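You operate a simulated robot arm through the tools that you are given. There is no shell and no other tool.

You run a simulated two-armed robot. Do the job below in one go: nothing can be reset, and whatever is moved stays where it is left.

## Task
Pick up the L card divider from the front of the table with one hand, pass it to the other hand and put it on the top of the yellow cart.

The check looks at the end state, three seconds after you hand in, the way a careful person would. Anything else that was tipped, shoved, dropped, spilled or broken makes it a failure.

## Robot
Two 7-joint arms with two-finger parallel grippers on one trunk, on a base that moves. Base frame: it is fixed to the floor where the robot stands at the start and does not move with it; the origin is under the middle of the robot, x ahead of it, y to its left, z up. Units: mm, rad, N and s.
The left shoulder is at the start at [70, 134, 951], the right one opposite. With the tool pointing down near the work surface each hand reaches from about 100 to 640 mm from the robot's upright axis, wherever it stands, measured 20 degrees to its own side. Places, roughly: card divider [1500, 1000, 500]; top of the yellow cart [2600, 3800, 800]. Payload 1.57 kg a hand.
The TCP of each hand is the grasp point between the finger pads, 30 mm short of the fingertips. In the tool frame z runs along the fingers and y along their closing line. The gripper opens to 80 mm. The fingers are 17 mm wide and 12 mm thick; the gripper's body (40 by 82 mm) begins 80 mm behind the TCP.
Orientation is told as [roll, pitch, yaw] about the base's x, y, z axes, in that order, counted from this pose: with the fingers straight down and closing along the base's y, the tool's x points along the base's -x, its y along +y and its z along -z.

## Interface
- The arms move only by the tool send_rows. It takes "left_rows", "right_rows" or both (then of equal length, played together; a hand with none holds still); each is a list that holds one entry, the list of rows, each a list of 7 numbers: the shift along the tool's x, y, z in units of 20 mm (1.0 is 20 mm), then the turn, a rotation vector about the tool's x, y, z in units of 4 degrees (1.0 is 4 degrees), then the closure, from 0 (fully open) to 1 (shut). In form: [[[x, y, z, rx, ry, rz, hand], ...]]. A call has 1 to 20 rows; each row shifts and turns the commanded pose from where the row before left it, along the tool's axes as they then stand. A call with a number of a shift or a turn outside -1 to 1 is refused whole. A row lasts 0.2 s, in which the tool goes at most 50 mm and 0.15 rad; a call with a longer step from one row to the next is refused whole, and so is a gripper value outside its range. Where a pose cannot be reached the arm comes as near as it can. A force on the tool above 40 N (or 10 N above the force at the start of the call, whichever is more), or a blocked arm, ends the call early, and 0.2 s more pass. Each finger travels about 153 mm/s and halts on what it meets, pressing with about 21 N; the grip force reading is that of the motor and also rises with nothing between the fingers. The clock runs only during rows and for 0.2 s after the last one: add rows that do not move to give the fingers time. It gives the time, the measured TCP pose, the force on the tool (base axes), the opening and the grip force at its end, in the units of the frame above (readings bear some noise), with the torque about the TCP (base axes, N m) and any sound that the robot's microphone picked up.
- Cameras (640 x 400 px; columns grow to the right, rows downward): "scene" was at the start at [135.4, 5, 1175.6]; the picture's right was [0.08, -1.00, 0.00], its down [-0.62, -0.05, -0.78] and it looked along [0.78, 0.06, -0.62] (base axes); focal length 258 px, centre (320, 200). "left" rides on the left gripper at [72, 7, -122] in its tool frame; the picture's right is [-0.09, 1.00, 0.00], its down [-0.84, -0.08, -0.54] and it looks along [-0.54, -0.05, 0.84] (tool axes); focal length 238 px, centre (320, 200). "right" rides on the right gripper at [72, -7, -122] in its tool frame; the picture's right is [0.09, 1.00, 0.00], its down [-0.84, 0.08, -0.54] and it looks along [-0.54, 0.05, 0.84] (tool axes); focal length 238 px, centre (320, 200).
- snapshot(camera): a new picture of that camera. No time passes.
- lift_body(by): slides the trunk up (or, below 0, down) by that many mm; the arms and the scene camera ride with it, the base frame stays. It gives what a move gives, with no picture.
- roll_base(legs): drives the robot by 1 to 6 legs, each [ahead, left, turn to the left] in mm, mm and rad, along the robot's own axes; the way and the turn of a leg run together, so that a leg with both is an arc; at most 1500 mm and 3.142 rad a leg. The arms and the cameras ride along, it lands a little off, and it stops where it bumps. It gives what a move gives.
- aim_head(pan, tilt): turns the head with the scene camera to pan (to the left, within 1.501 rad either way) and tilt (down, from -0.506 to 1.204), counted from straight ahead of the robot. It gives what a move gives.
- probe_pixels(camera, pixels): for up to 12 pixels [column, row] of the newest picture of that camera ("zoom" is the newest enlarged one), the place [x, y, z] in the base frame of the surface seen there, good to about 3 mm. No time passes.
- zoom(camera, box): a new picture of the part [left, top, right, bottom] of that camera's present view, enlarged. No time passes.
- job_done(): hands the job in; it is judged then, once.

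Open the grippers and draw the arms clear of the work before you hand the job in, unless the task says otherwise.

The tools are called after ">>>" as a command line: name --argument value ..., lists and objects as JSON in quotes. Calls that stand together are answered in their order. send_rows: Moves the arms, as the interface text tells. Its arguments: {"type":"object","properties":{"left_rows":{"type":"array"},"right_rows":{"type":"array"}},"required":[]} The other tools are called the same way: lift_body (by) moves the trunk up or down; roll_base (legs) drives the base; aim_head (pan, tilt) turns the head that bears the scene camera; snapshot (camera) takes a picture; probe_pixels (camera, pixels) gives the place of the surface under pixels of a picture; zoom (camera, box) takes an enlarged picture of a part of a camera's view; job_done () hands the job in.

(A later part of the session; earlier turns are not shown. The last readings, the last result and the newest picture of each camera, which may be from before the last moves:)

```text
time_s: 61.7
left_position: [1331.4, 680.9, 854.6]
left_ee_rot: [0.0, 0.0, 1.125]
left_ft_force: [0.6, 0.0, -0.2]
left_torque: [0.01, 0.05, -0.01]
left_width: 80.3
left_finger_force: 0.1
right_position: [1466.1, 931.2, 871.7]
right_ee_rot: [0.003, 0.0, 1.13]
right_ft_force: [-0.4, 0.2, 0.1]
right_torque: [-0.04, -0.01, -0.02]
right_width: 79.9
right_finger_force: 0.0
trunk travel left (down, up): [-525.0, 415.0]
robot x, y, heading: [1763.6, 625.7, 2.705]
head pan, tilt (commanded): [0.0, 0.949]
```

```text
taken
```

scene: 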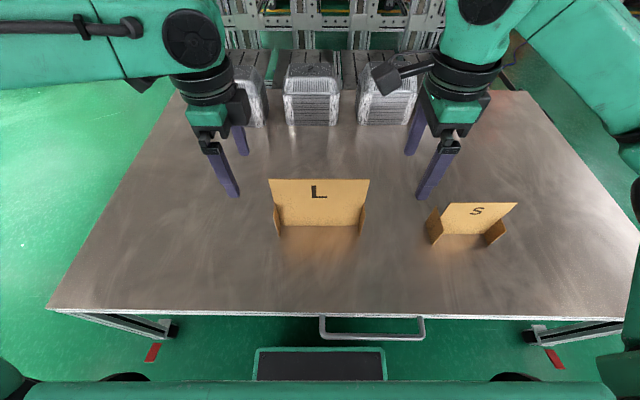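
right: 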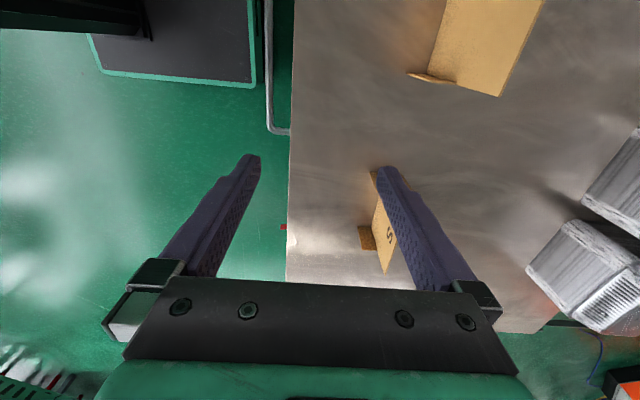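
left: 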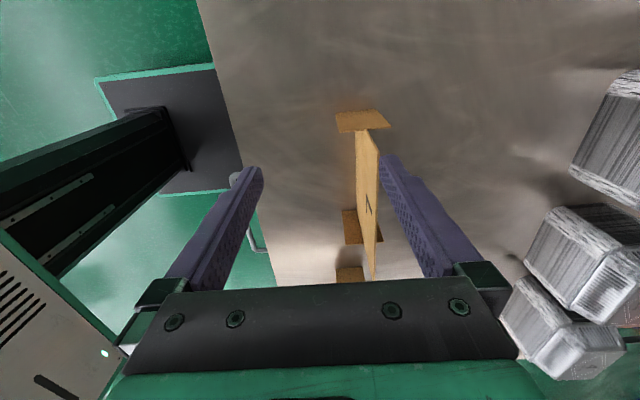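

The robot rolled to (1761,626) without bumping. I'll re-probe the panel's top edge from this nearer view to fix the grasp point.

>>> zoom --camera "scene" --box '[256, 165, 384, 245]'

>>> probe_pixels --camera "zoom" --pixels '[[70, 76], [110, 76], [200, 76], [300, 76], [400, 76], [500, 76], [560, 76], [110, 90], [500, 90], [300, 90], [110, 150], [500, 150]]'

```text
5.00 times, centred on (320, 205) of scene
```

zoom: 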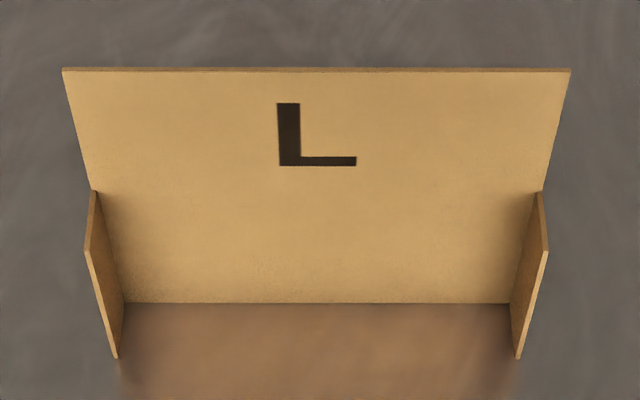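

```text
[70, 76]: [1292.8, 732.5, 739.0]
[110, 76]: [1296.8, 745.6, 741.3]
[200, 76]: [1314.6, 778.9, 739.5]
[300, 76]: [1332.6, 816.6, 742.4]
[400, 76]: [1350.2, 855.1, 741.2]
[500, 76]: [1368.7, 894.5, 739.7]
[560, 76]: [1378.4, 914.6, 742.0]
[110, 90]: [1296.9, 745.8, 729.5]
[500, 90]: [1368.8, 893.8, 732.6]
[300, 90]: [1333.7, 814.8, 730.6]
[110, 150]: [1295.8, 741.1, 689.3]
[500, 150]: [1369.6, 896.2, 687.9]
```

The panel's top front edge fits a line through (1296.8,745.6) and (1368.7,894.5) at z≈741. The left grasp point, 82 mm left of centre, is (1298.6,749.3); I'll move the left hand there and down to z≈785 (fingertips ~755), then check in its camera.

>>> send_rows --left_rows '[[[-0.595, 0.74, 0, 0, 0, -0.05, 0], [-0.595, 0.74, 0, 0, 0, 0, 0], [-0.595, 0.74, 0, 0, 0, 0, 0], [-0.595, 0.74, 0, 0, 0, 0, 0], [0, 0, 0, 0, 0, 0, 0], [0, 0, 0.7, 0, 0, 0, 0], [0, 0, 0.7, 0, 0, 0, 0], [0, 0, 0.7, 0, 0, 0, 0], [0, 0, 0.7, 0, 0, 0, 0], [0, 0, 0.7, 0, 0, 0, 0], [0, 0, 0, 0, 0, 0, 0]]]'

>>> snapshot --camera "left"

>>> snapshot --camera "scene"

```text
time_s: 64.1
left_position: [1299.1, 745.8, 784.6]
left_ee_rot: [0.001, -0.001, 1.127]
left_ft_force: [0.0, 0.1, -0.5]
left_torque: [0.0, -0.01, 0.0]
left_width: 79.8
left_finger_force: 0.1
right_position: [1466.0, 931.4, 870.6]
right_ee_rot: [0.001, -0.002, 1.126]
right_ft_force: [-0.1, 0.0, -0.4]
right_torque: [0.0, -0.02, -0.02]
right_width: 80.1
right_finger_force: 0.1
trunk travel left (down, up): [-525.0, 415.0]
robot x, y, heading: [1761.1, 626.8, 2.705]
head pan, tilt (commanded): [0.0, 0.949]
```

```text
taken
```

left: 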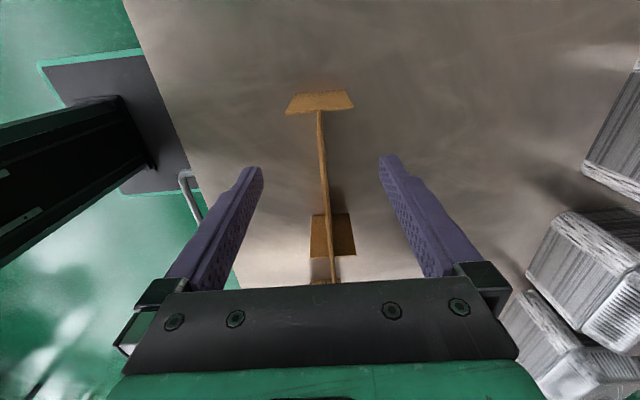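

```text
taken
```

scene: 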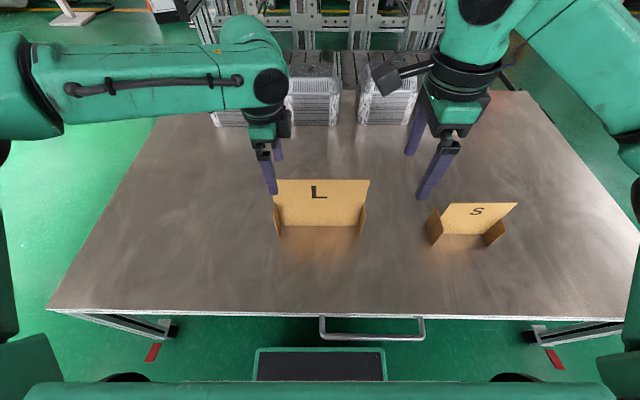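

In the left view the panel's top edge (320,112)-(332,280) runs centred between the fingertips (252,165) and (390,155). I'll probe the edge here for a fine check of the centring.

>>> zoom --camera "left" --box '[240, 80, 400, 290]'

>>> probe_pixels --camera "left" --pixels '[[320, 115], [322, 140], [323, 160], [325, 180], [328, 220], [330, 250]]'

```text
1.90 times, centred on (320, 185) of left
```

zoom: 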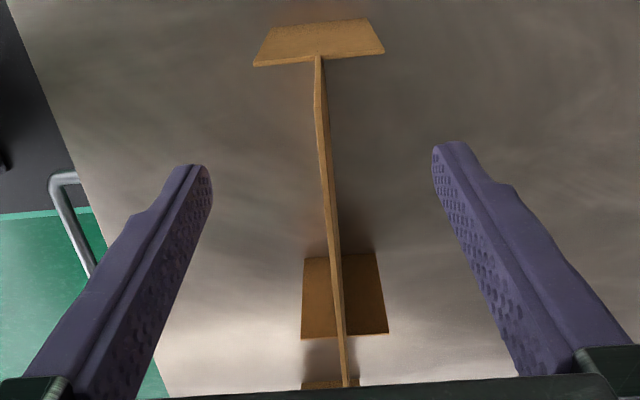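

```text
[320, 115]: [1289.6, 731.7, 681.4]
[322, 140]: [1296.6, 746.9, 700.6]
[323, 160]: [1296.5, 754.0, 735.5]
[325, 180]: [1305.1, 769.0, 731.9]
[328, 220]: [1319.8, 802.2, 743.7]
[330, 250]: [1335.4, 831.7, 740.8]
```

The probes put the panel's mid-plane ~4 mm further from the robot than the finger midpoint, so I'll shift 3.5 mm forward and descend to z≈717 with open fingers (tips at ~687, well above the flaps' tops at ~650).

>>> send_rows --left_rows '[[[-0.08, 0.175, 0, 0, 0, 0, 0], [0, 0, 0.56, 0, 0, 0, 0], [0, 0, 0.56, 0, 0, 0, 0], [0, 0, 0.56, 0, 0, 0, 0], [0, 0, 0.56, 0, 0, 0, 0], [0, 0, 0.56, 0, 0, 0, 0], [0, 0, 0.56, 0, 0, 0, 0], [0, 0, 0, 0, 0, 0, 0]]]'

>>> snapshot --camera "left"

>>> zoom --camera "scene" --box '[220, 130, 412, 250]'

```text
time_s: 65.9
left_position: [1303.0, 733.3, 721.7]
left_ee_rot: [0.001, -0.003, 1.127]
left_ft_force: [0.1, 0.1, -0.3]
left_torque: [0.0, -0.02, 0.01]
left_width: 80.0
left_finger_force: 0.0
left hand out of reach, approached as far as the arm can: row 1, 3, 5, 7
right_position: [1466.2, 931.0, 871.0]
right_ee_rot: [0.002, -0.002, 1.128]
right_ft_force: [-0.8, 0.4, -0.4]
right_torque: [-0.04, -0.03, 0.01]
right_width: 80.0
right_finger_force: 0.1
trunk travel left (down, up): [-525.0, 415.0]
robot x, y, heading: [1755.3, 624.9, 2.707]
head pan, tilt (commanded): [0.0, 0.949]
```

```text
taken
```

left: 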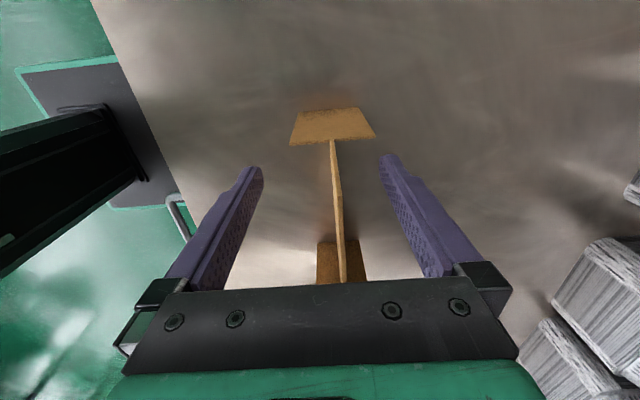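

```text
3.33 times, centred on (316, 190) of scene
```

zoom: 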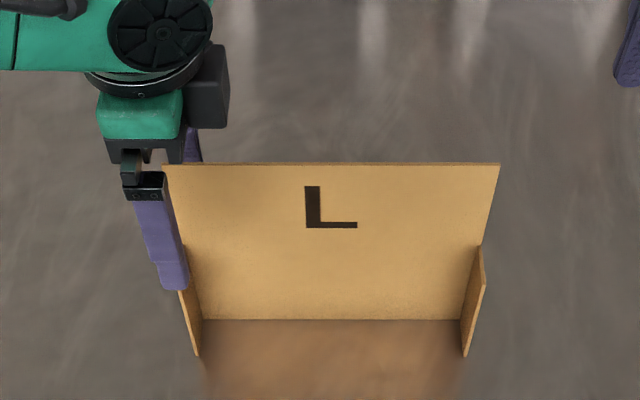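

At low height the left arm meets its limit and drifted to (1303,733,722), fingers still straddling the panel without touching (forces ~0). I'll swap roles: back the left hand straight up and away, and let the right hand pick the panel's right end instead.

>>> send_rows --left_rows '[[[0, 0, -0.7, 0, 0, 0, 0], [0, 0, -0.7, 0, 0, 0, 0], [0, 0, -0.7, 0, 0, 0, 0], [0, 0, -0.7, 0, 0, 0, 0], [0, 0, -0.7, 0, 0, 0, 0], [0, 0, -0.7, 0, 0, 0, 0], [0, 0, -0.7, 0, 0, 0, 0], [0, 0, -0.7, 0, 0, 0, 0], [0, 0, -0.7, 0, 0, 0, 0], [0, 0, -0.7, 0, 0, 0, 0], [0, 0, 0, 0, 0, 0, 0]]]'

>>> snapshot --camera "scene"

```text
time_s: 68.3
left_position: [1301.7, 732.7, 861.9]
left_ee_rot: [-0.001, 0.0, 1.129]
left_ft_force: [0.6, -0.1, -0.2]
left_torque: [0.0, 0.0, 0.01]
left_width: 80.0
left_finger_force: 0.1
right_position: [1466.2, 931.9, 871.6]
right_ee_rot: [0.002, 0.0, 1.128]
right_ft_force: [0.1, -0.5, 0.0]
right_torque: [-0.01, 0.01, -0.03]
right_width: 79.7
right_finger_force: 0.1
trunk travel left (down, up): [-525.0, 415.0]
robot x, y, heading: [1759.8, 631.0, 2.702]
head pan, tilt (commanded): [0.0, 0.949]
```

```text
taken
```

scene: 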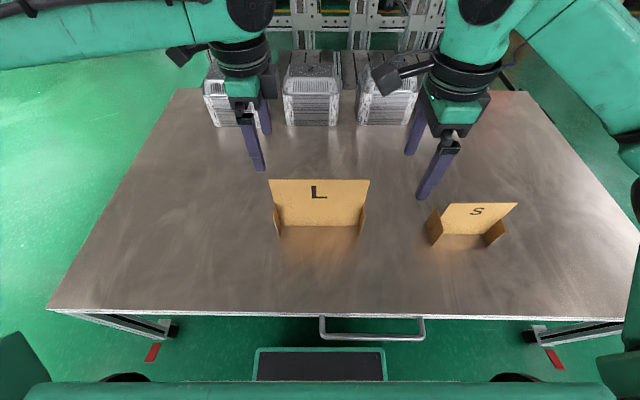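

Left hand is clear above (z 862). Now the left hand retreats 100 mm to its left and 40 mm back, while the right hand moves above the panel's right end point (1367,897) and down to z≈785.

>>> send_rows --left_rows '[[[1, -0.4, 0, 0, 0, 0, 0], [1, -0.4, 0, 0, 0, 0, 0], [1, -0.4, 0, 0, 0, 0, 0], [1, -0.4, 0, 0, 0, 0, 0], [1, -0.4, 0, 0, 0, 0, 0], [0, 0, 0, 0, 0, 0, 0], [0, 0, 0, 0, 0, 0, 0], [0, 0, 0, 0, 0, 0, 0], [0, 0, 0, 0, 0, 0, 0], [0, 0, 0, 0, 0, 0, 0], [0, 0, 0, 0, 0, 0, 0], [0, 0, 0, 0, 0, 0, 0], [0, 0, 0, 0, 0, 0, 0], [0, 0, 0, 0, 0, 0, 0], [0, 0, 0, 0, 0, 0, 0]]]' --right_rows '[[[0, 0, 0, 0, 0, 0, 0], [0, 0, 0, 0, 0, 0, 0], [0, 0, 0, 0, 0, 0, 0], [0.92, 0.93, 0, 0, 0, 0, 0], [0.92, 0.93, 0, 0, 0, 0, 0], [0.92, 0.93, 0, 0, 0, 0, 0], [0.92, 0.93, 0, 0, 0, 0, 0], [0, 0, 0, 0, 0, 0, 0], [0, 0, 0.72, 0, 0, 0, 0], [0, 0, 0.72, 0, 0, 0, 0], [0, 0, 0.72, 0, 0, 0, 0], [0, 0, 0.72, 0, 0, 0, 0], [0, 0, 0.72, 0, 0, 0, 0], [0, 0, 0.72, 0, 0, 0, 0], [0, 0, 0, 0, 0, 0, 0]]]'

>>> snapshot --camera "scene"

>>> snapshot --camera "right"

```text
time_s: 71.5
left_position: [1291.9, 627.0, 861.0]
left_ee_rot: [0.001, 0.0, 1.128]
left_ft_force: [-0.4, 0.3, -0.1]
left_torque: [-0.01, 0.01, 0.03]
left_width: 79.9
left_finger_force: 0.1
right_position: [1367.1, 895.4, 783.8]
right_ee_rot: [0.001, -0.001, 1.128]
right_ft_force: [0.4, 0.1, 0.3]
right_torque: [0.02, -0.02, 0.02]
right_width: 80.0
right_finger_force: 0.0
trunk travel left (down, up): [-525.0, 415.0]
robot x, y, heading: [1761.4, 627.2, 2.706]
head pan, tilt (commanded): [0.0, 0.949]
```

```text
taken
```

scene: 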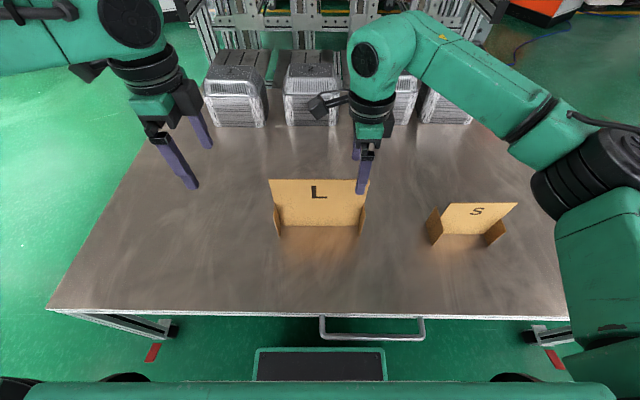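

```text
taken
```

right: 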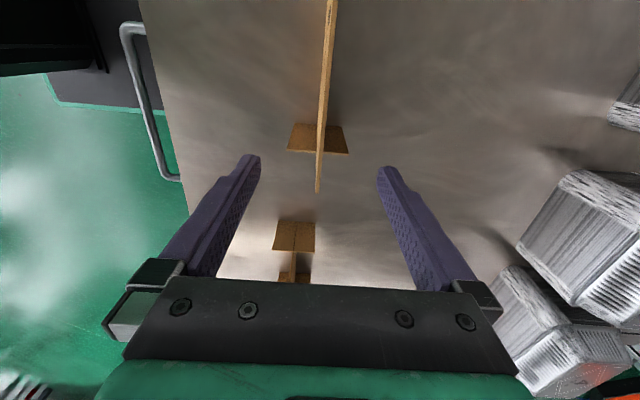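

The right hand is at (1367,895,784) with no reach notice, and the panel's top edge (320,162) sits centred between fingertips (250,157) and (386,168). I'll descend to z≈717 with fingers open.

>>> send_rows --right_rows '[[[0, 0, 0.56, 0, 0, 0, 0], [0, 0, 0.56, 0, 0, 0, 0], [0, 0, 0.56, 0, 0, 0, 0], [0, 0, 0.56, 0, 0, 0, 0], [0, 0, 0.56, 0, 0, 0, 0], [0, 0, 0.55, 0, 0, 0, 0], [0, 0, 0, 0, 0, 0, 0]]]'

>>> snapshot --camera "right"

>>> zoom --camera "scene" --box '[240, 130, 432, 250]'

```text
time_s: 73.1
left_position: [1291.7, 626.5, 861.1]
left_ee_rot: [0.0, -0.001, 1.127]
left_ft_force: [-0.9, -0.6, -0.2]
left_torque: [0.01, 0.0, -0.02]
left_width: 80.2
left_finger_force: 0.0
right_position: [1368.8, 897.3, 718.6]
right_ee_rot: [0.003, -0.001, 1.128]
right_ft_force: [-0.6, 0.1, -0.3]
right_torque: [0.05, -0.02, -0.01]
right_width: 80.1
right_finger_force: 0.1
trunk travel left (down, up): [-525.0, 415.0]
robot x, y, heading: [1763.2, 626.4, 2.705]
head pan, tilt (commanded): [0.0, 0.949]
```

```text
taken
```

right: 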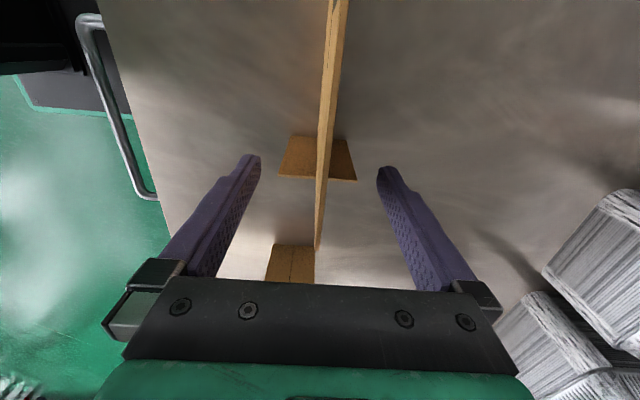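

```text
3.33 times, centred on (336, 190) of scene
```

zoom: 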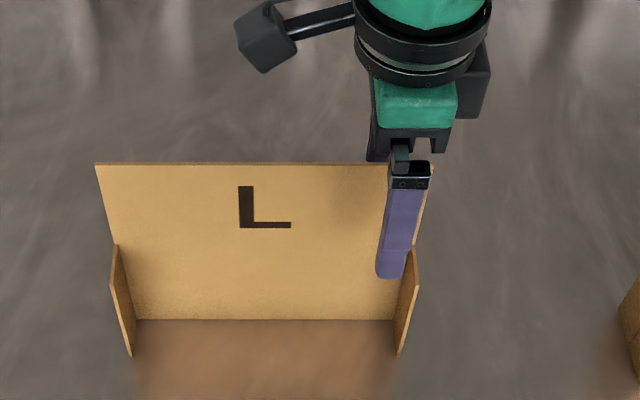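

The fingers straddle the panel's right end with the panel (318,230) midway between the pads (232 and 408). I'll close the right gripper gradually.

>>> send_rows --right_rows '[[[0, 0, 0, 0, 0, 0, 0.4], [0, 0, 0, 0, 0, 0, 0.65], [0, 0, 0, 0, 0, 0, 0.75], [0, 0, 0, 0, 0, 0, 0.82], [0, 0, 0, 0, 0, 0, 0.88], [0, 0, 0, 0, 0, 0, 0.93], [0, 0, 0, 0, 0, 0, 0.97], [0, 0, 0, 0, 0, 0, 1], [0, 0, 0, 0, 0, 0, 1], [0, 0, 0, 0, 0, 0, 1]]]'

>>> snapshot --camera "right"

>>> zoom --camera "scene" --box '[240, 130, 432, 250]'

```text
time_s: 75.3
left_position: [1292.8, 627.3, 861.3]
left_ee_rot: [0.0, 0.0, 1.128]
left_ft_force: [-0.2, -0.2, -0.3]
left_torque: [0.02, -0.02, -0.01]
left_width: 80.1
left_finger_force: 0.1
right_position: [1369.0, 897.2, 718.3]
right_ee_rot: [0.001, 0.002, 1.127]
right_ft_force: [-0.3, -0.6, 1.5]
right_torque: [-0.07, -0.02, 0.0]
right_width: 2.2
right_finger_force: 20.5
trunk travel left (down, up): [-525.0, 415.0]
robot x, y, heading: [1763.0, 629.4, 2.707]
head pan, tilt (commanded): [0.0, 0.949]
```

```text
taken
```

right: 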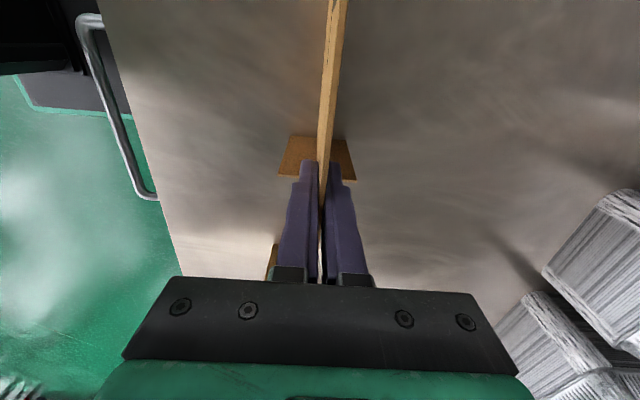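

```text
3.33 times, centred on (336, 190) of scene
```

zoom: 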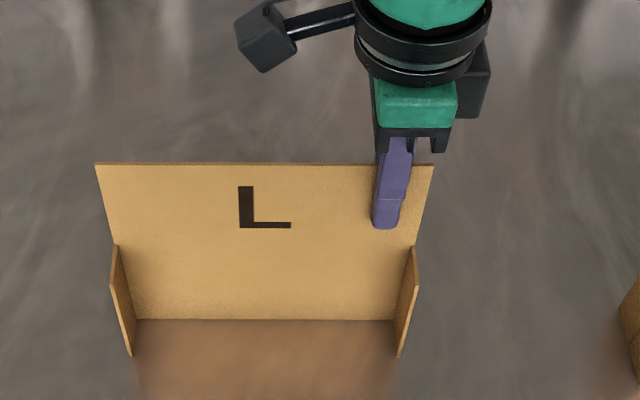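

The gripper holds at 2.2 mm opening with 20.5 N and the panel has not moved. I'll lift it 60 mm slowly and check that it comes along without slipping.

>>> send_rows --right_rows '[[[0, 0, -0.3, 0, 0, 0, 1], [0, 0, -0.4, 0, 0, 0, 1], [0, 0, -0.5, 0, 0, 0, 1], [0, 0, -0.6, 0, 0, 0, 1], [0, 0, -0.6, 0, 0, 0, 1], [0, 0, -0.6, 0, 0, 0, 1], [0, 0, 0, 0, 0, 0, 1]]]'

>>> snapshot --camera "right"

>>> zoom --camera "scene" --box '[240, 110, 432, 250]'

```text
time_s: 76.9
left_position: [1292.9, 627.1, 861.0]
left_ee_rot: [0.001, 0.001, 1.129]
left_ft_force: [0.9, -0.4, -0.1]
left_torque: [0.02, 0.04, -0.02]
left_width: 79.9
left_finger_force: 0.1
right_position: [1366.8, 895.4, 776.9]
right_ee_rot: [0.003, 0.0, 1.127]
right_ft_force: [0.2, -1.0, -0.1]
right_torque: [-0.01, 0.0, 0.0]
right_width: 2.3
right_finger_force: 20.8
trunk travel left (down, up): [-525.0, 415.0]
robot x, y, heading: [1762.9, 627.4, 2.699]
head pan, tilt (commanded): [0.0, 0.949]
```

```text
taken
```

right: 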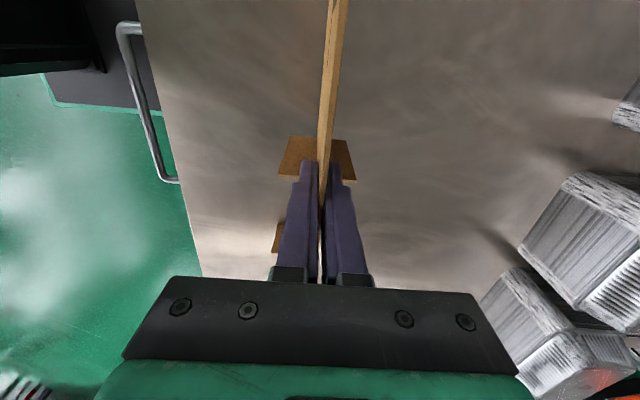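

```text
2.86 times, centred on (336, 180) of scene
```

zoom: 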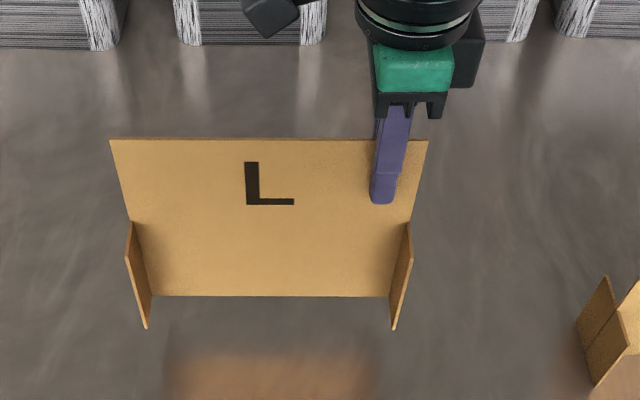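

The divider lifted cleanly (no tilt, torque ≈0). I'll bring it up to z≈820 and 50 mm back to an easy hand-over place, and raise the left hand to z≈911 so that it can come in above the panel.

>>> send_rows --left_rows '[[[0, 0, -0.5, 0, 0, 0, 0], [0, 0, -0.5, 0, 0, 0, 0], [0, 0, -0.5, 0, 0, 0, 0], [0, 0, -0.5, 0, 0, 0, 0], [0, 0, -0.5, 0, 0, 0, 0], [0, 0, 0, 0, 0, 0, 0], [0, 0, 0, 0, 0, 0, 0]]]' --right_rows '[[[0.2, -0.5, -0.43, 0, 0, 0, 1], [0.2, -0.5, -0.43, 0, 0, 0, 1], [0.2, -0.5, -0.43, 0, 0, 0, 1], [0.2, -0.5, -0.43, 0, 0, 0, 1], [0.2, -0.5, -0.43, 0, 0, 0, 1], [0, 0, 0, 0, 0, 0, 1], [0, 0, 0, 0, 0, 0, 1]]]'

>>> aim_head --pan 0.0 --tilt 0.8

>>> snapshot --camera "scene"

```text
time_s: 78.5
left_position: [1293.4, 625.6, 910.1]
left_ee_rot: [0.0, 0.0, 1.127]
left_ft_force: [0.4, -0.5, -0.6]
left_torque: [-0.02, 0.0, 0.03]
left_width: 79.9
left_finger_force: 0.1
right_position: [1404.0, 857.7, 820.3]
right_ee_rot: [0.001, 0.0, 1.128]
right_ft_force: [-0.1, -0.3, -1.3]
right_torque: [0.03, -0.04, 0.01]
right_width: 2.1
right_finger_force: 20.9
trunk travel left (down, up): [-525.0, 415.0]
robot x, y, heading: [1759.0, 624.2, 2.702]
head pan, tilt (commanded): [0.0, 0.949]
```

```text
time_s: 79.2
left_position: [1293.8, 625.6, 911.1]
left_ee_rot: [0.0, -0.001, 1.128]
left_ft_force: [-0.8, -0.9, 0.2]
left_torque: [-0.02, -0.02, 0.0]
left_width: 80.2
left_finger_force: 0.2
right_position: [1403.8, 857.7, 820.5]
right_ee_rot: [0.001, -0.002, 1.127]
right_ft_force: [0.7, 0.1, -0.6]
right_torque: [0.03, -0.02, -0.03]
right_width: 2.1
right_finger_force: 21.0
trunk travel left (down, up): [-525.0, 415.0]
robot x, y, heading: [1761.2, 627.7, 2.701]
head pan, tilt (commanded): [0.0, 0.799]
```

```text
taken
```

scene: 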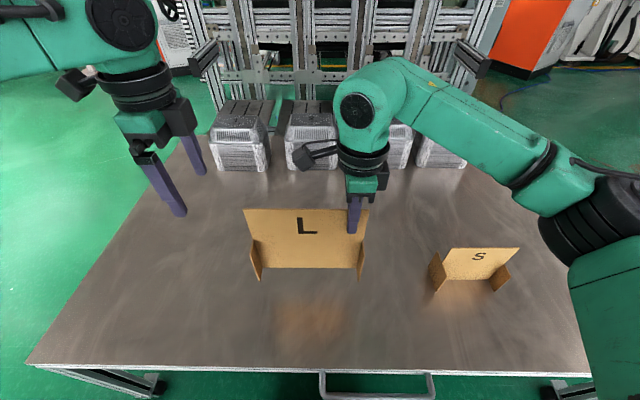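

The panel hangs level at (305,235). I'll zoom and probe its top edge to set the left hand's grip point.

>>> zoom --camera "scene" --box '[225, 180, 385, 290]'

>>> probe_pixels --camera "zoom" --pixels '[[85, 125], [120, 125], [180, 125], [250, 125], [330, 125], [400, 125], [450, 125], [560, 130], [120, 150], [400, 150], [120, 118], [300, 118]]'

```text
3.64 times, centred on (305, 235) of scene
```

zoom: 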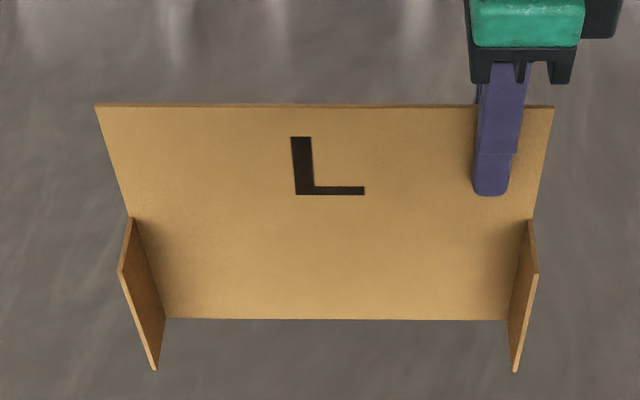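

```text
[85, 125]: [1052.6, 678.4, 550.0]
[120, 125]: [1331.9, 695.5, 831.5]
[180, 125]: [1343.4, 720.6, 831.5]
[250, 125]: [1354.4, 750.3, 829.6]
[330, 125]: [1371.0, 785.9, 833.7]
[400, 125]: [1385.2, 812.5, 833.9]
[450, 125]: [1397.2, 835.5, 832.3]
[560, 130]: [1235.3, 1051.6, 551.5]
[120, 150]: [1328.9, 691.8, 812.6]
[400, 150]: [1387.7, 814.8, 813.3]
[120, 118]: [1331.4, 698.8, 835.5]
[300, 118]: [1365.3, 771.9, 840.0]
```

The panel's top front edge runs (1332,696)→(1397,836), z≈843. The left grip point, 165 mm left of the right TCP, is (1334,709); I'll bring the left hand above it at z≈911 with fingertips ~38 mm clear of the top.

>>> send_rows --left_rows '[[[-0.923, -0.01, 0, 0, 0, -0.02, 0], [-0.923, -0.01, 0, 0, 0, 0, 0], [-0.923, -0.01, 0, 0, 0, 0, 0], [-0.923, -0.01, 0, 0, 0, 0, 0], [-0.923, -0.01, 0, 0, 0, 0, 0], [0, 0, 0, 0, 0, 0, 0], [0, 0, 0, 0, 0, 0, 0]]]' --right_rows '[[[0, 0, 0, 0, 0, 0, 1], [0, 0, 0, 0, 0, 0, 1], [0, 0, 0, 0, 0, 0, 1], [0, 0, 0, 0, 0, 0, 1], [0, 0, 0, 0, 0, 0, 1], [0, 0, 0, 0, 0, 0, 1], [0, 0, 0, 0, 0, 0, 1]]]'

>>> snapshot --camera "scene"

>>> snapshot --camera "left"

>>> snapshot --camera "right"

```text
time_s: 80.8
left_position: [1336.1, 707.4, 912.6]
left_ee_rot: [0.0, -0.001, 1.128]
left_ft_force: [-0.1, 0.2, -0.2]
left_torque: [-0.03, -0.04, 0.02]
left_width: 80.0
left_finger_force: 0.1
right_position: [1404.1, 857.6, 820.9]
right_ee_rot: [0.003, -0.001, 1.128]
right_ft_force: [0.1, -0.2, -0.8]
right_torque: [0.02, -0.02, 0.05]
right_width: 2.4
right_finger_force: 21.3
trunk travel left (down, up): [-525.0, 415.0]
robot x, y, heading: [1762.9, 626.4, 2.705]
head pan, tilt (commanded): [0.0, 0.799]
```

```text
taken
```

scene: 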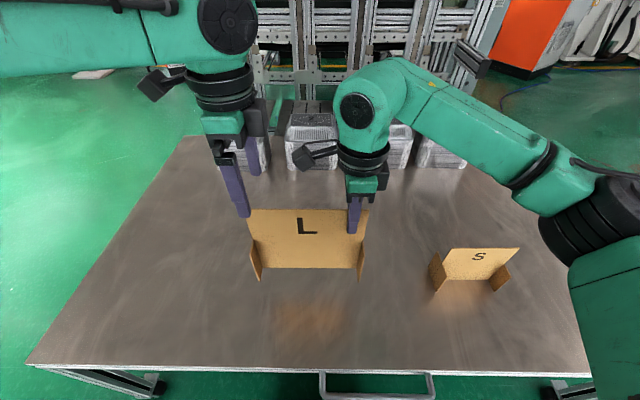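

```text
taken
```

left: 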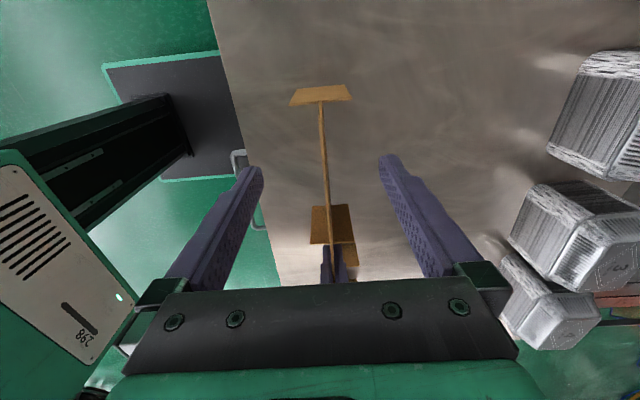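

```text
taken
```

right: 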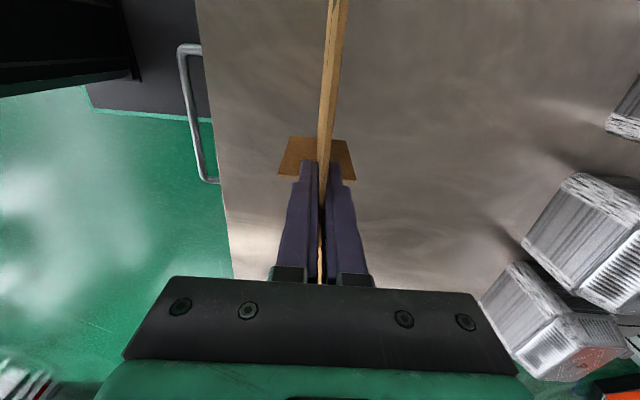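

The panel edge (324,160) is centred between the left fingertips (252,165)/(390,157). I'll nudge 1.5 mm forward and descend to z≈822, straddling the panel top.

>>> send_rows --left_rows '[[[0, 0.08, 0, 0, 0, 0, 0], [0, 0, 0.6, 0, 0, 0, 0], [0, 0, 0.6, 0, 0, 0, 0], [0, 0, 0.6, 0, 0, 0, 0], [0, 0, 0.6, 0, 0, 0, 0], [0, 0, 0.6, 0, 0, 0, 0], [0, 0, 0.5, 0, 0, 0, 0], [0, 0, 0.5, 0, 0, 0, 0], [0, 0, 0.5, 0, 0, 0, 0], [0, 0, 0, 0, 0, 0, 0]]]' --right_rows '[[[0, 0, 0, 0, 0, 0, 1], [0, 0, 0, 0, 0, 0, 1], [0, 0, 0, 0, 0, 0, 1], [0, 0, 0, 0, 0, 0, 1], [0, 0, 0, 0, 0, 0, 1], [0, 0, 0, 0, 0, 0, 1], [0, 0, 0, 0, 0, 0, 1], [0, 0, 0, 0, 0, 0, 1], [0, 0, 0, 0, 0, 0, 1], [0, 0, 0, 0, 0, 0, 1]]]'

>>> zoom --camera "scene" --box '[190, 130, 430, 290]'

>>> snapshot --camera "left"

```text
time_s: 83.0
left_position: [1334.7, 710.2, 822.0]
left_ee_rot: [0.001, -0.001, 1.129]
left_ft_force: [-0.3, 0.0, 0.4]
left_torque: [-0.04, 0.03, -0.01]
left_width: 80.0
left_finger_force: 0.0
right_position: [1404.6, 857.0, 821.2]
right_ee_rot: [0.002, 0.0, 1.126]
right_ft_force: [0.2, -0.5, -0.5]
right_torque: [0.04, 0.0, -0.02]
right_width: 2.5
right_finger_force: 21.9
trunk travel left (down, up): [-525.0, 415.0]
robot x, y, heading: [1757.4, 626.1, 2.703]
head pan, tilt (commanded): [0.0, 0.799]
```

```text
2.50 times, centred on (310, 210) of scene
```

zoom: 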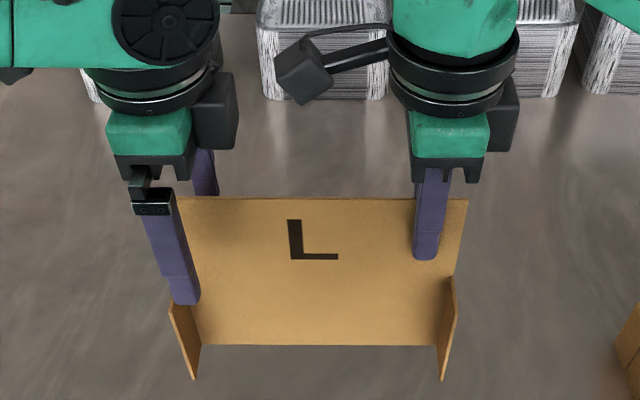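

```text
taken
```

left: 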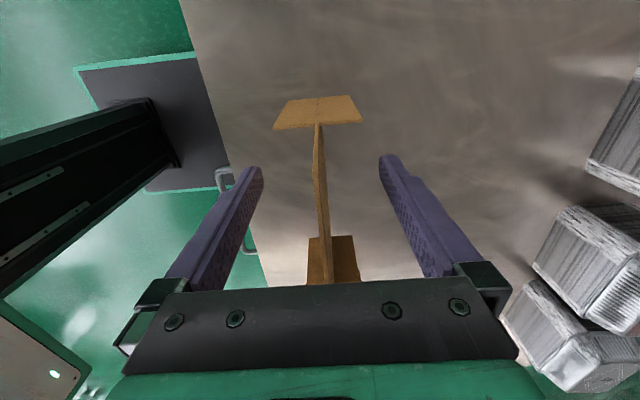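

The left fingers straddle the panel's left end, panel centred (322,200), nothing touching. I'll close the left gripper gradually while the right keeps holding.

>>> send_rows --left_rows '[[[0, 0, 0, 0, 0, 0, 0.4], [0, 0, 0, 0, 0, 0, 0.65], [0, 0, 0, 0, 0, 0, 0.75], [0, 0, 0, 0, 0, 0, 0.82], [0, 0, 0, 0, 0, 0, 0.88], [0, 0, 0, 0, 0, 0, 0.93], [0, 0, 0, 0, 0, 0, 0.97], [0, 0, 0, 0, 0, 0, 1], [0, 0, 0, 0, 0, 0, 1], [0, 0, 0, 0, 0, 0, 1]]]' --right_rows '[[[0, 0, 0, 0, 0, 0, 1], [0, 0, 0, 0, 0, 0, 1], [0, 0, 0, 0, 0, 0, 1], [0, 0, 0, 0, 0, 0, 1], [0, 0, 0, 0, 0, 0, 1], [0, 0, 0, 0, 0, 0, 1], [0, 0, 0, 0, 0, 0, 1], [0, 0, 0, 0, 0, 0, 1], [0, 0, 0, 0, 0, 0, 1], [0, 0, 0, 0, 0, 0, 1]]]'

>>> zoom --camera "scene" --box '[190, 130, 430, 290]'

>>> snapshot --camera "left"

```text
time_s: 85.2
left_position: [1333.2, 711.3, 822.1]
left_ee_rot: [0.001, 0.001, 1.13]
left_ft_force: [0.0, -0.8, 0.1]
left_torque: [0.04, 0.03, 0.0]
left_width: 2.1
left_finger_force: 21.4
right_position: [1402.7, 857.9, 820.2]
right_ee_rot: [0.003, 0.001, 1.126]
right_ft_force: [0.1, 0.9, 1.0]
right_torque: [0.02, -0.05, 0.0]
right_width: 2.4
right_finger_force: 21.0
trunk travel left (down, up): [-525.0, 415.0]
robot x, y, heading: [1762.2, 626.1, 2.699]
head pan, tilt (commanded): [0.0, 0.799]
```

```text
2.50 times, centred on (310, 210) of scene
```

zoom: 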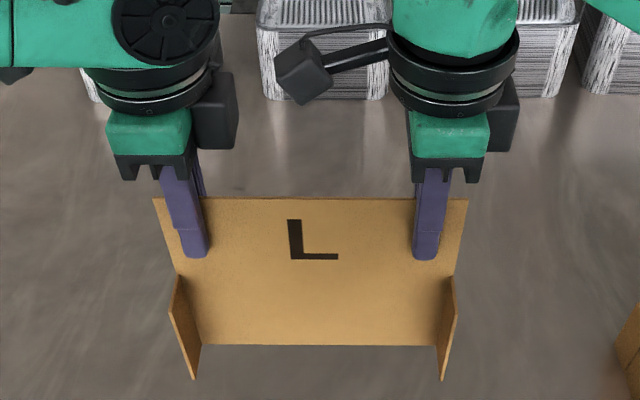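

```text
taken
```

left: 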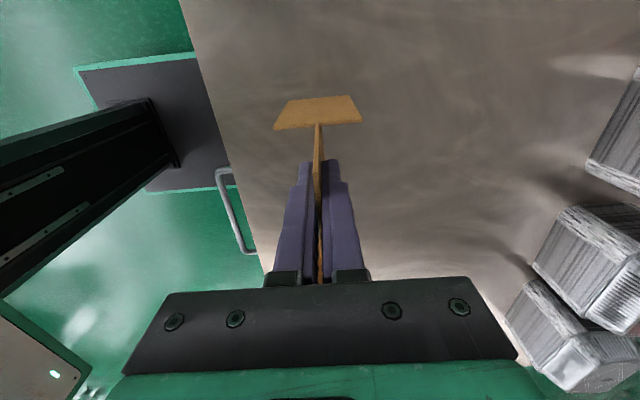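

Both hands hold the panel firmly (2.1/2.4 mm, ~21 N each). Now the right gripper opens, then slides up and to the right, off the panel.

>>> send_rows --left_rows '[[[0, 0, 0, 0, 0, 0, 1], [0, 0, 0, 0, 0, 0, 1], [0, 0, 0, 0, 0, 0, 1], [0, 0, 0, 0, 0, 0, 1], [0, 0, 0, 0, 0, 0, 1], [0, 0, 0, 0, 0, 0, 1]]]' --right_rows '[[[0, 0, 0, 0, 0, 0, 0.95], [0, 0, 0, 0, 0, 0, 0.85], [0, 0, 0, 0, 0, 0, 0.6], [0, 0, 0, 0, 0, 0, 0.3], [0, 0, 0, 0, 0, 0, 0], [0, 0, 0, 0, 0, 0, 0]]]'

>>> zoom --camera "scene" --box '[190, 130, 430, 290]'

>>> snapshot --camera "right"

```text
time_s: 86.6
left_position: [1334.1, 710.8, 821.6]
left_ee_rot: [0.0, 0.001, 1.13]
left_ft_force: [0.1, 0.3, 0.7]
left_torque: [-0.02, -0.01, 0.02]
left_width: 2.1
left_finger_force: 21.4
right_position: [1404.5, 855.7, 820.6]
right_ee_rot: [0.003, 0.0, 1.128]
right_ft_force: [0.0, -0.2, 0.4]
right_torque: [0.01, 0.0, 0.04]
right_width: 80.2
right_finger_force: 0.0
trunk travel left (down, up): [-525.0, 415.0]
robot x, y, heading: [1760.1, 630.1, 2.703]
head pan, tilt (commanded): [0.0, 0.799]
```

```text
2.50 times, centred on (310, 210) of scene
```

zoom: 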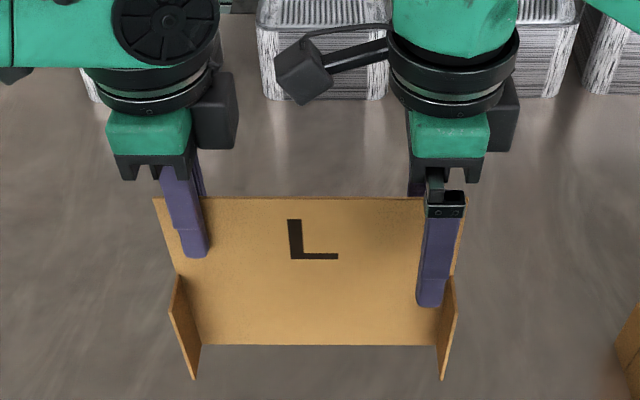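

```text
taken
```

right: 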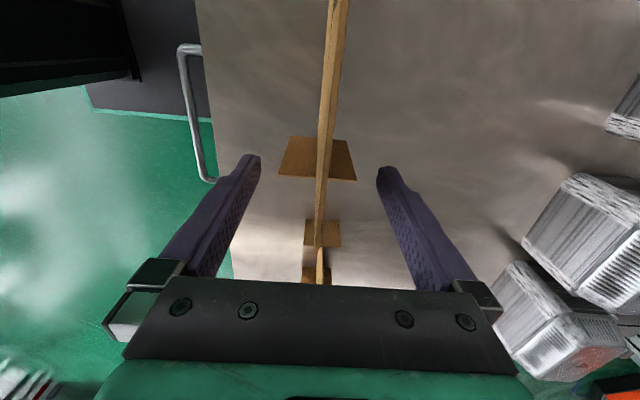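

The left hand alone holds the panel without any sag. The right hand, fully open around the panel, now slides diagonally up and right, off it.

>>> send_rows --left_rows '[[[0, 0, 0, 0, 0, 0, 1], [0, 0, 0, 0, 0, 0, 1], [0, 0, 0, 0, 0, 0, 1], [0, 0, 0, 0, 0, 0, 1], [0, 0, 0, 0, 0, 0, 1], [0, 0, 0, 0, 0, 0, 1]]]' --right_rows '[[[-0.5, 0, -0.8, 0, 0, 0, 0], [-0.8, 0, -0.8, 0, 0, 0, 0], [-0.8, 0, -0.8, 0, 0, 0, 0], [-1, 0, -0.8, 0, 0, 0, 0], [-1, 0, -0.8, 0, 0, 0, 0], [0, 0, 0, 0, 0, 0, 0]]]'

>>> snapshot --camera "scene"

```text
time_s: 88.0
left_position: [1333.1, 709.8, 820.9]
left_ee_rot: [0.001, 0.0, 1.13]
left_ft_force: [0.6, 0.5, -0.8]
left_torque: [0.0, 0.01, 0.01]
left_width: 2.6
left_finger_force: 20.6
right_position: [1438.9, 931.9, 901.2]
right_ee_rot: [0.002, 0.001, 1.128]
right_ft_force: [0.2, -0.6, 0.2]
right_torque: [0.02, -0.02, 0.01]
right_width: 80.2
right_finger_force: 0.0
trunk travel left (down, up): [-525.0, 415.0]
robot x, y, heading: [1757.9, 629.8, 2.711]
head pan, tilt (commanded): [0.0, 0.799]
```

```text
taken
```

scene: 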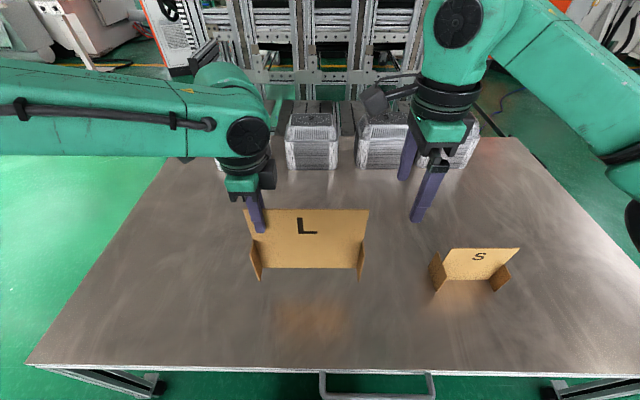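

Handover done: the left hand holds the divider, right hand is clear. I'll back straight away from the table, then raise the trunk for the cart height.

>>> roll_base --legs '[[-450, 0, 0]]'

>>> snapshot --camera "scene"

```text
time_s: 90.7
left_position: [1739.5, 520.7, 821.5]
left_ee_rot: [-0.001, 0.0, 1.129]
left_ft_force: [-0.9, -1.1, 0.1]
left_torque: [-0.03, 0.0, 0.01]
left_width: 2.5
left_finger_force: 20.8
right_position: [1844.0, 742.0, 901.4]
right_ee_rot: [0.002, 0.0, 1.129]
right_ft_force: [0.1, 0.4, -0.4]
right_torque: [0.01, 0.0, -0.03]
right_width: 79.7
right_finger_force: 0.0
trunk travel left (down, up): [-525.0, 415.0]
robot x, y, heading: [2163.5, 441.2, 2.704]
head pan, tilt (commanded): [0.0, 0.799]
```

```text
taken
```

scene: 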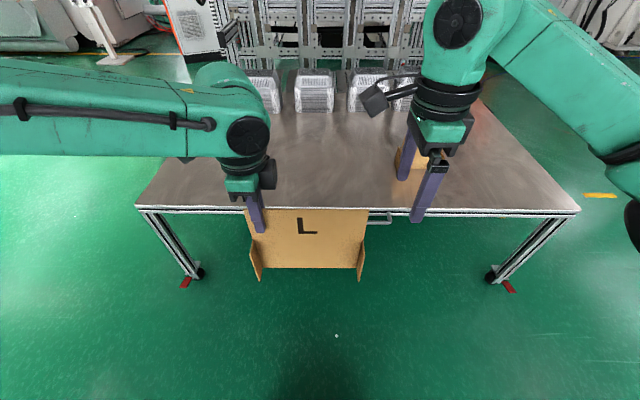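

The divider is steady in the left hand and the robot is clear of the table at (2164,441). I'll raise the trunk 200 mm and turn in place to face +y toward the cart, then look.

>>> lift_body --by 200

>>> roll_base --legs '[[0, 0, -1.13]]'

>>> aim_head --pan 0.0 --tilt 0.4

>>> snapshot --camera "scene"

```text
time_s: 92.9
left_position: [1739.5, 520.0, 1020.8]
left_ee_rot: [0.0, -0.001, 1.131]
left_ft_force: [0.0, -0.3, 0.1]
left_torque: [-0.02, 0.0, 0.02]
left_width: 2.2
left_finger_force: 20.7
right_position: [1844.6, 741.5, 1100.6]
right_ee_rot: [0.002, 0.0, 1.128]
right_ft_force: [0.5, 0.4, 0.3]
right_torque: [0.01, 0.02, 0.06]
right_width: 79.8
right_finger_force: 0.1
trunk travel left (down, up): [-725.0, 215.0]
robot x, y, heading: [2163.8, 438.9, 2.707]
head pan, tilt (commanded): [0.0, 0.799]
```

```text
time_s: 96.1
left_position: [2047.4, 856.9, 1021.3]
left_ee_rot: [-0.001, -0.001, 0.024]
left_ft_force: [0.6, -0.1, -0.9]
left_torque: [-0.01, 0.02, -0.01]
left_width: 2.4
left_finger_force: 20.8
right_position: [2293.8, 861.0, 1100.7]
right_ee_rot: [0.004, 0.0, 0.021]
right_ft_force: [-0.5, -1.6, -0.5]
right_torque: [0.0, 0.03, 0.02]
right_width: 80.0
right_finger_force: 0.0
trunk travel left (down, up): [-725.0, 215.0]
robot x, y, heading: [2166.3, 438.0, 1.599]
head pan, tilt (commanded): [0.0, 0.799]
```

```text
time_s: 96.9
left_position: [2047.7, 858.7, 1020.3]
left_ee_rot: [0.0, 0.001, 0.024]
left_ft_force: [0.4, 0.6, -0.2]
left_torque: [0.0, 0.06, 0.02]
left_width: 2.2
left_finger_force: 21.8
right_position: [2292.9, 863.1, 1100.6]
right_ee_rot: [0.002, -0.001, 0.024]
right_ft_force: [-0.2, 0.8, 0.0]
right_torque: [-0.02, 0.02, -0.02]
right_width: 79.7
right_finger_force: 0.0
trunk travel left (down, up): [-725.0, 215.0]
robot x, y, heading: [2168.2, 437.6, 1.597]
head pan, tilt (commanded): [0.0, 0.4]
```

```text
taken
```

scene: 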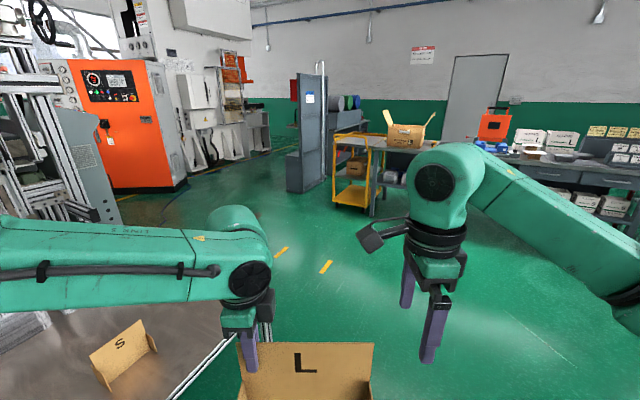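

The cart is visible at (355,170), between a cabinet (305,150) and the bench at right. I'll zoom and probe it.

>>> zoom --camera "scene" --box '[290, 100, 450, 220]'

>>> probe_pixels --camera "zoom" --pixels '[[180, 145], [320, 150], [250, 155], [200, 150], [310, 180], [180, 400], [310, 420], [300, 160], [420, 160], [100, 300], [140, 370], [420, 250]]'

```text
3.33 times, centred on (370, 160) of scene
```

zoom: 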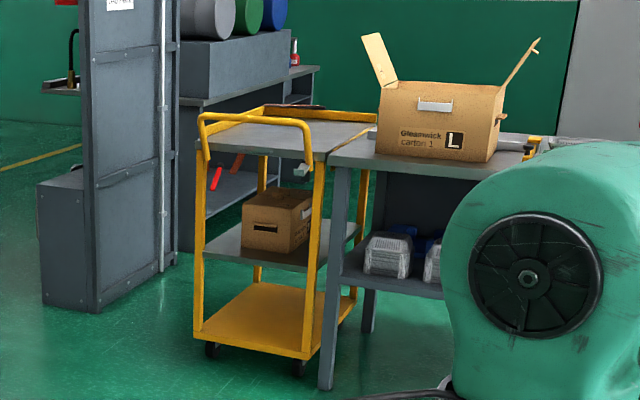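

```text
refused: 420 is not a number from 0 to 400
```

The zoom shows the cart's top plate with a raised yellow handle loop at its near end, and the workbench right beside it. I'll drive 1500 mm ahead and 300 mm to the right for a closer look.

>>> roll_base --legs '[[1500, -300, 0]]'

>>> snapshot --camera "scene"

```text
refused: leg 1 is longer than a leg can be; nothing moved
```

```text
taken
```

scene: 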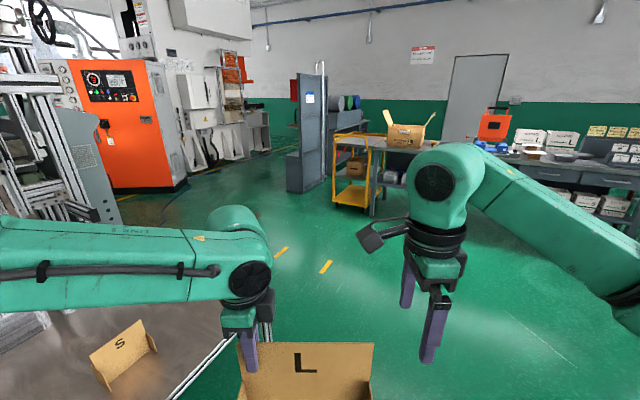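

The leg was refused as slightly too long; I'll use 1400 ahead with 300 right instead.

>>> roll_base --legs '[[1400, -300, 0]]'

>>> snapshot --camera "scene"

```text
time_s: 104.2
left_position: [2308.7, 2294.6, 1021.4]
left_ee_rot: [0.0, -0.001, 0.024]
left_ft_force: [0.7, -0.3, 0.4]
left_torque: [0.0, 0.02, 0.0]
left_width: 2.2
left_finger_force: 20.7
right_position: [2552.3, 2300.8, 1100.6]
right_ee_rot: [0.0, 0.0, 0.023]
right_ft_force: [0.2, 1.5, 0.1]
right_torque: [0.0, 0.0, 0.03]
right_width: 80.2
right_finger_force: 0.1
trunk travel left (down, up): [-725.0, 215.0]
robot x, y, heading: [2425.7, 1875.9, 1.599]
head pan, tilt (commanded): [0.0, 0.4]
```

```text
taken
```

scene: 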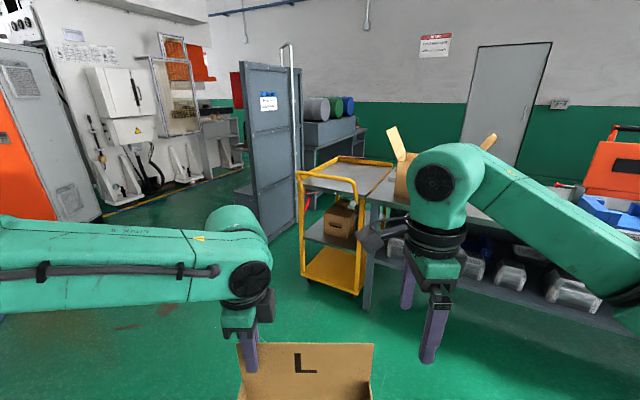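

The cart is now nearer at (335,220). I'll zoom on its top and probe it.

>>> zoom --camera "scene" --box '[270, 130, 430, 230]'

>>> probe_pixels --camera "zoom" --pixels '[[130, 195], [280, 220], [370, 245], [280, 125], [480, 140], [150, 170], [340, 180], [240, 190], [400, 200], [300, 160], [110, 170], [380, 270]]'

```text
4.00 times, centred on (350, 180) of scene
```

zoom: 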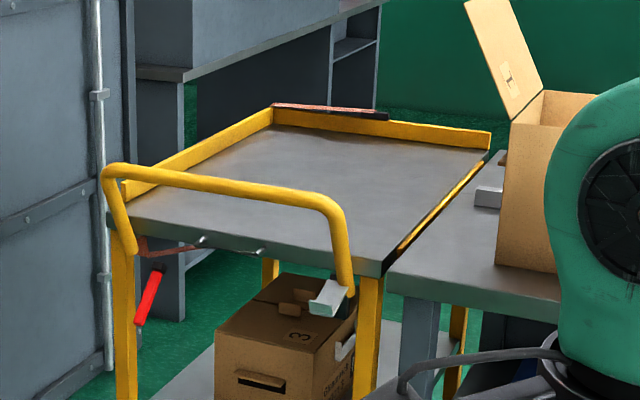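

```text
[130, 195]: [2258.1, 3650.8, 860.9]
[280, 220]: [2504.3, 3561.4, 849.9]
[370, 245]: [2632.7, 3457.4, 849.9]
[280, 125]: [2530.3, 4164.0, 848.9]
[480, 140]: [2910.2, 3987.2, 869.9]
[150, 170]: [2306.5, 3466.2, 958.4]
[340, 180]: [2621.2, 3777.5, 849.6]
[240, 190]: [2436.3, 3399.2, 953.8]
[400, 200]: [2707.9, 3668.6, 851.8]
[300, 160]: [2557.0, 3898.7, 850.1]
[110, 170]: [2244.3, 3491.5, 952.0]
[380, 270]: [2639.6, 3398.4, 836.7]
```

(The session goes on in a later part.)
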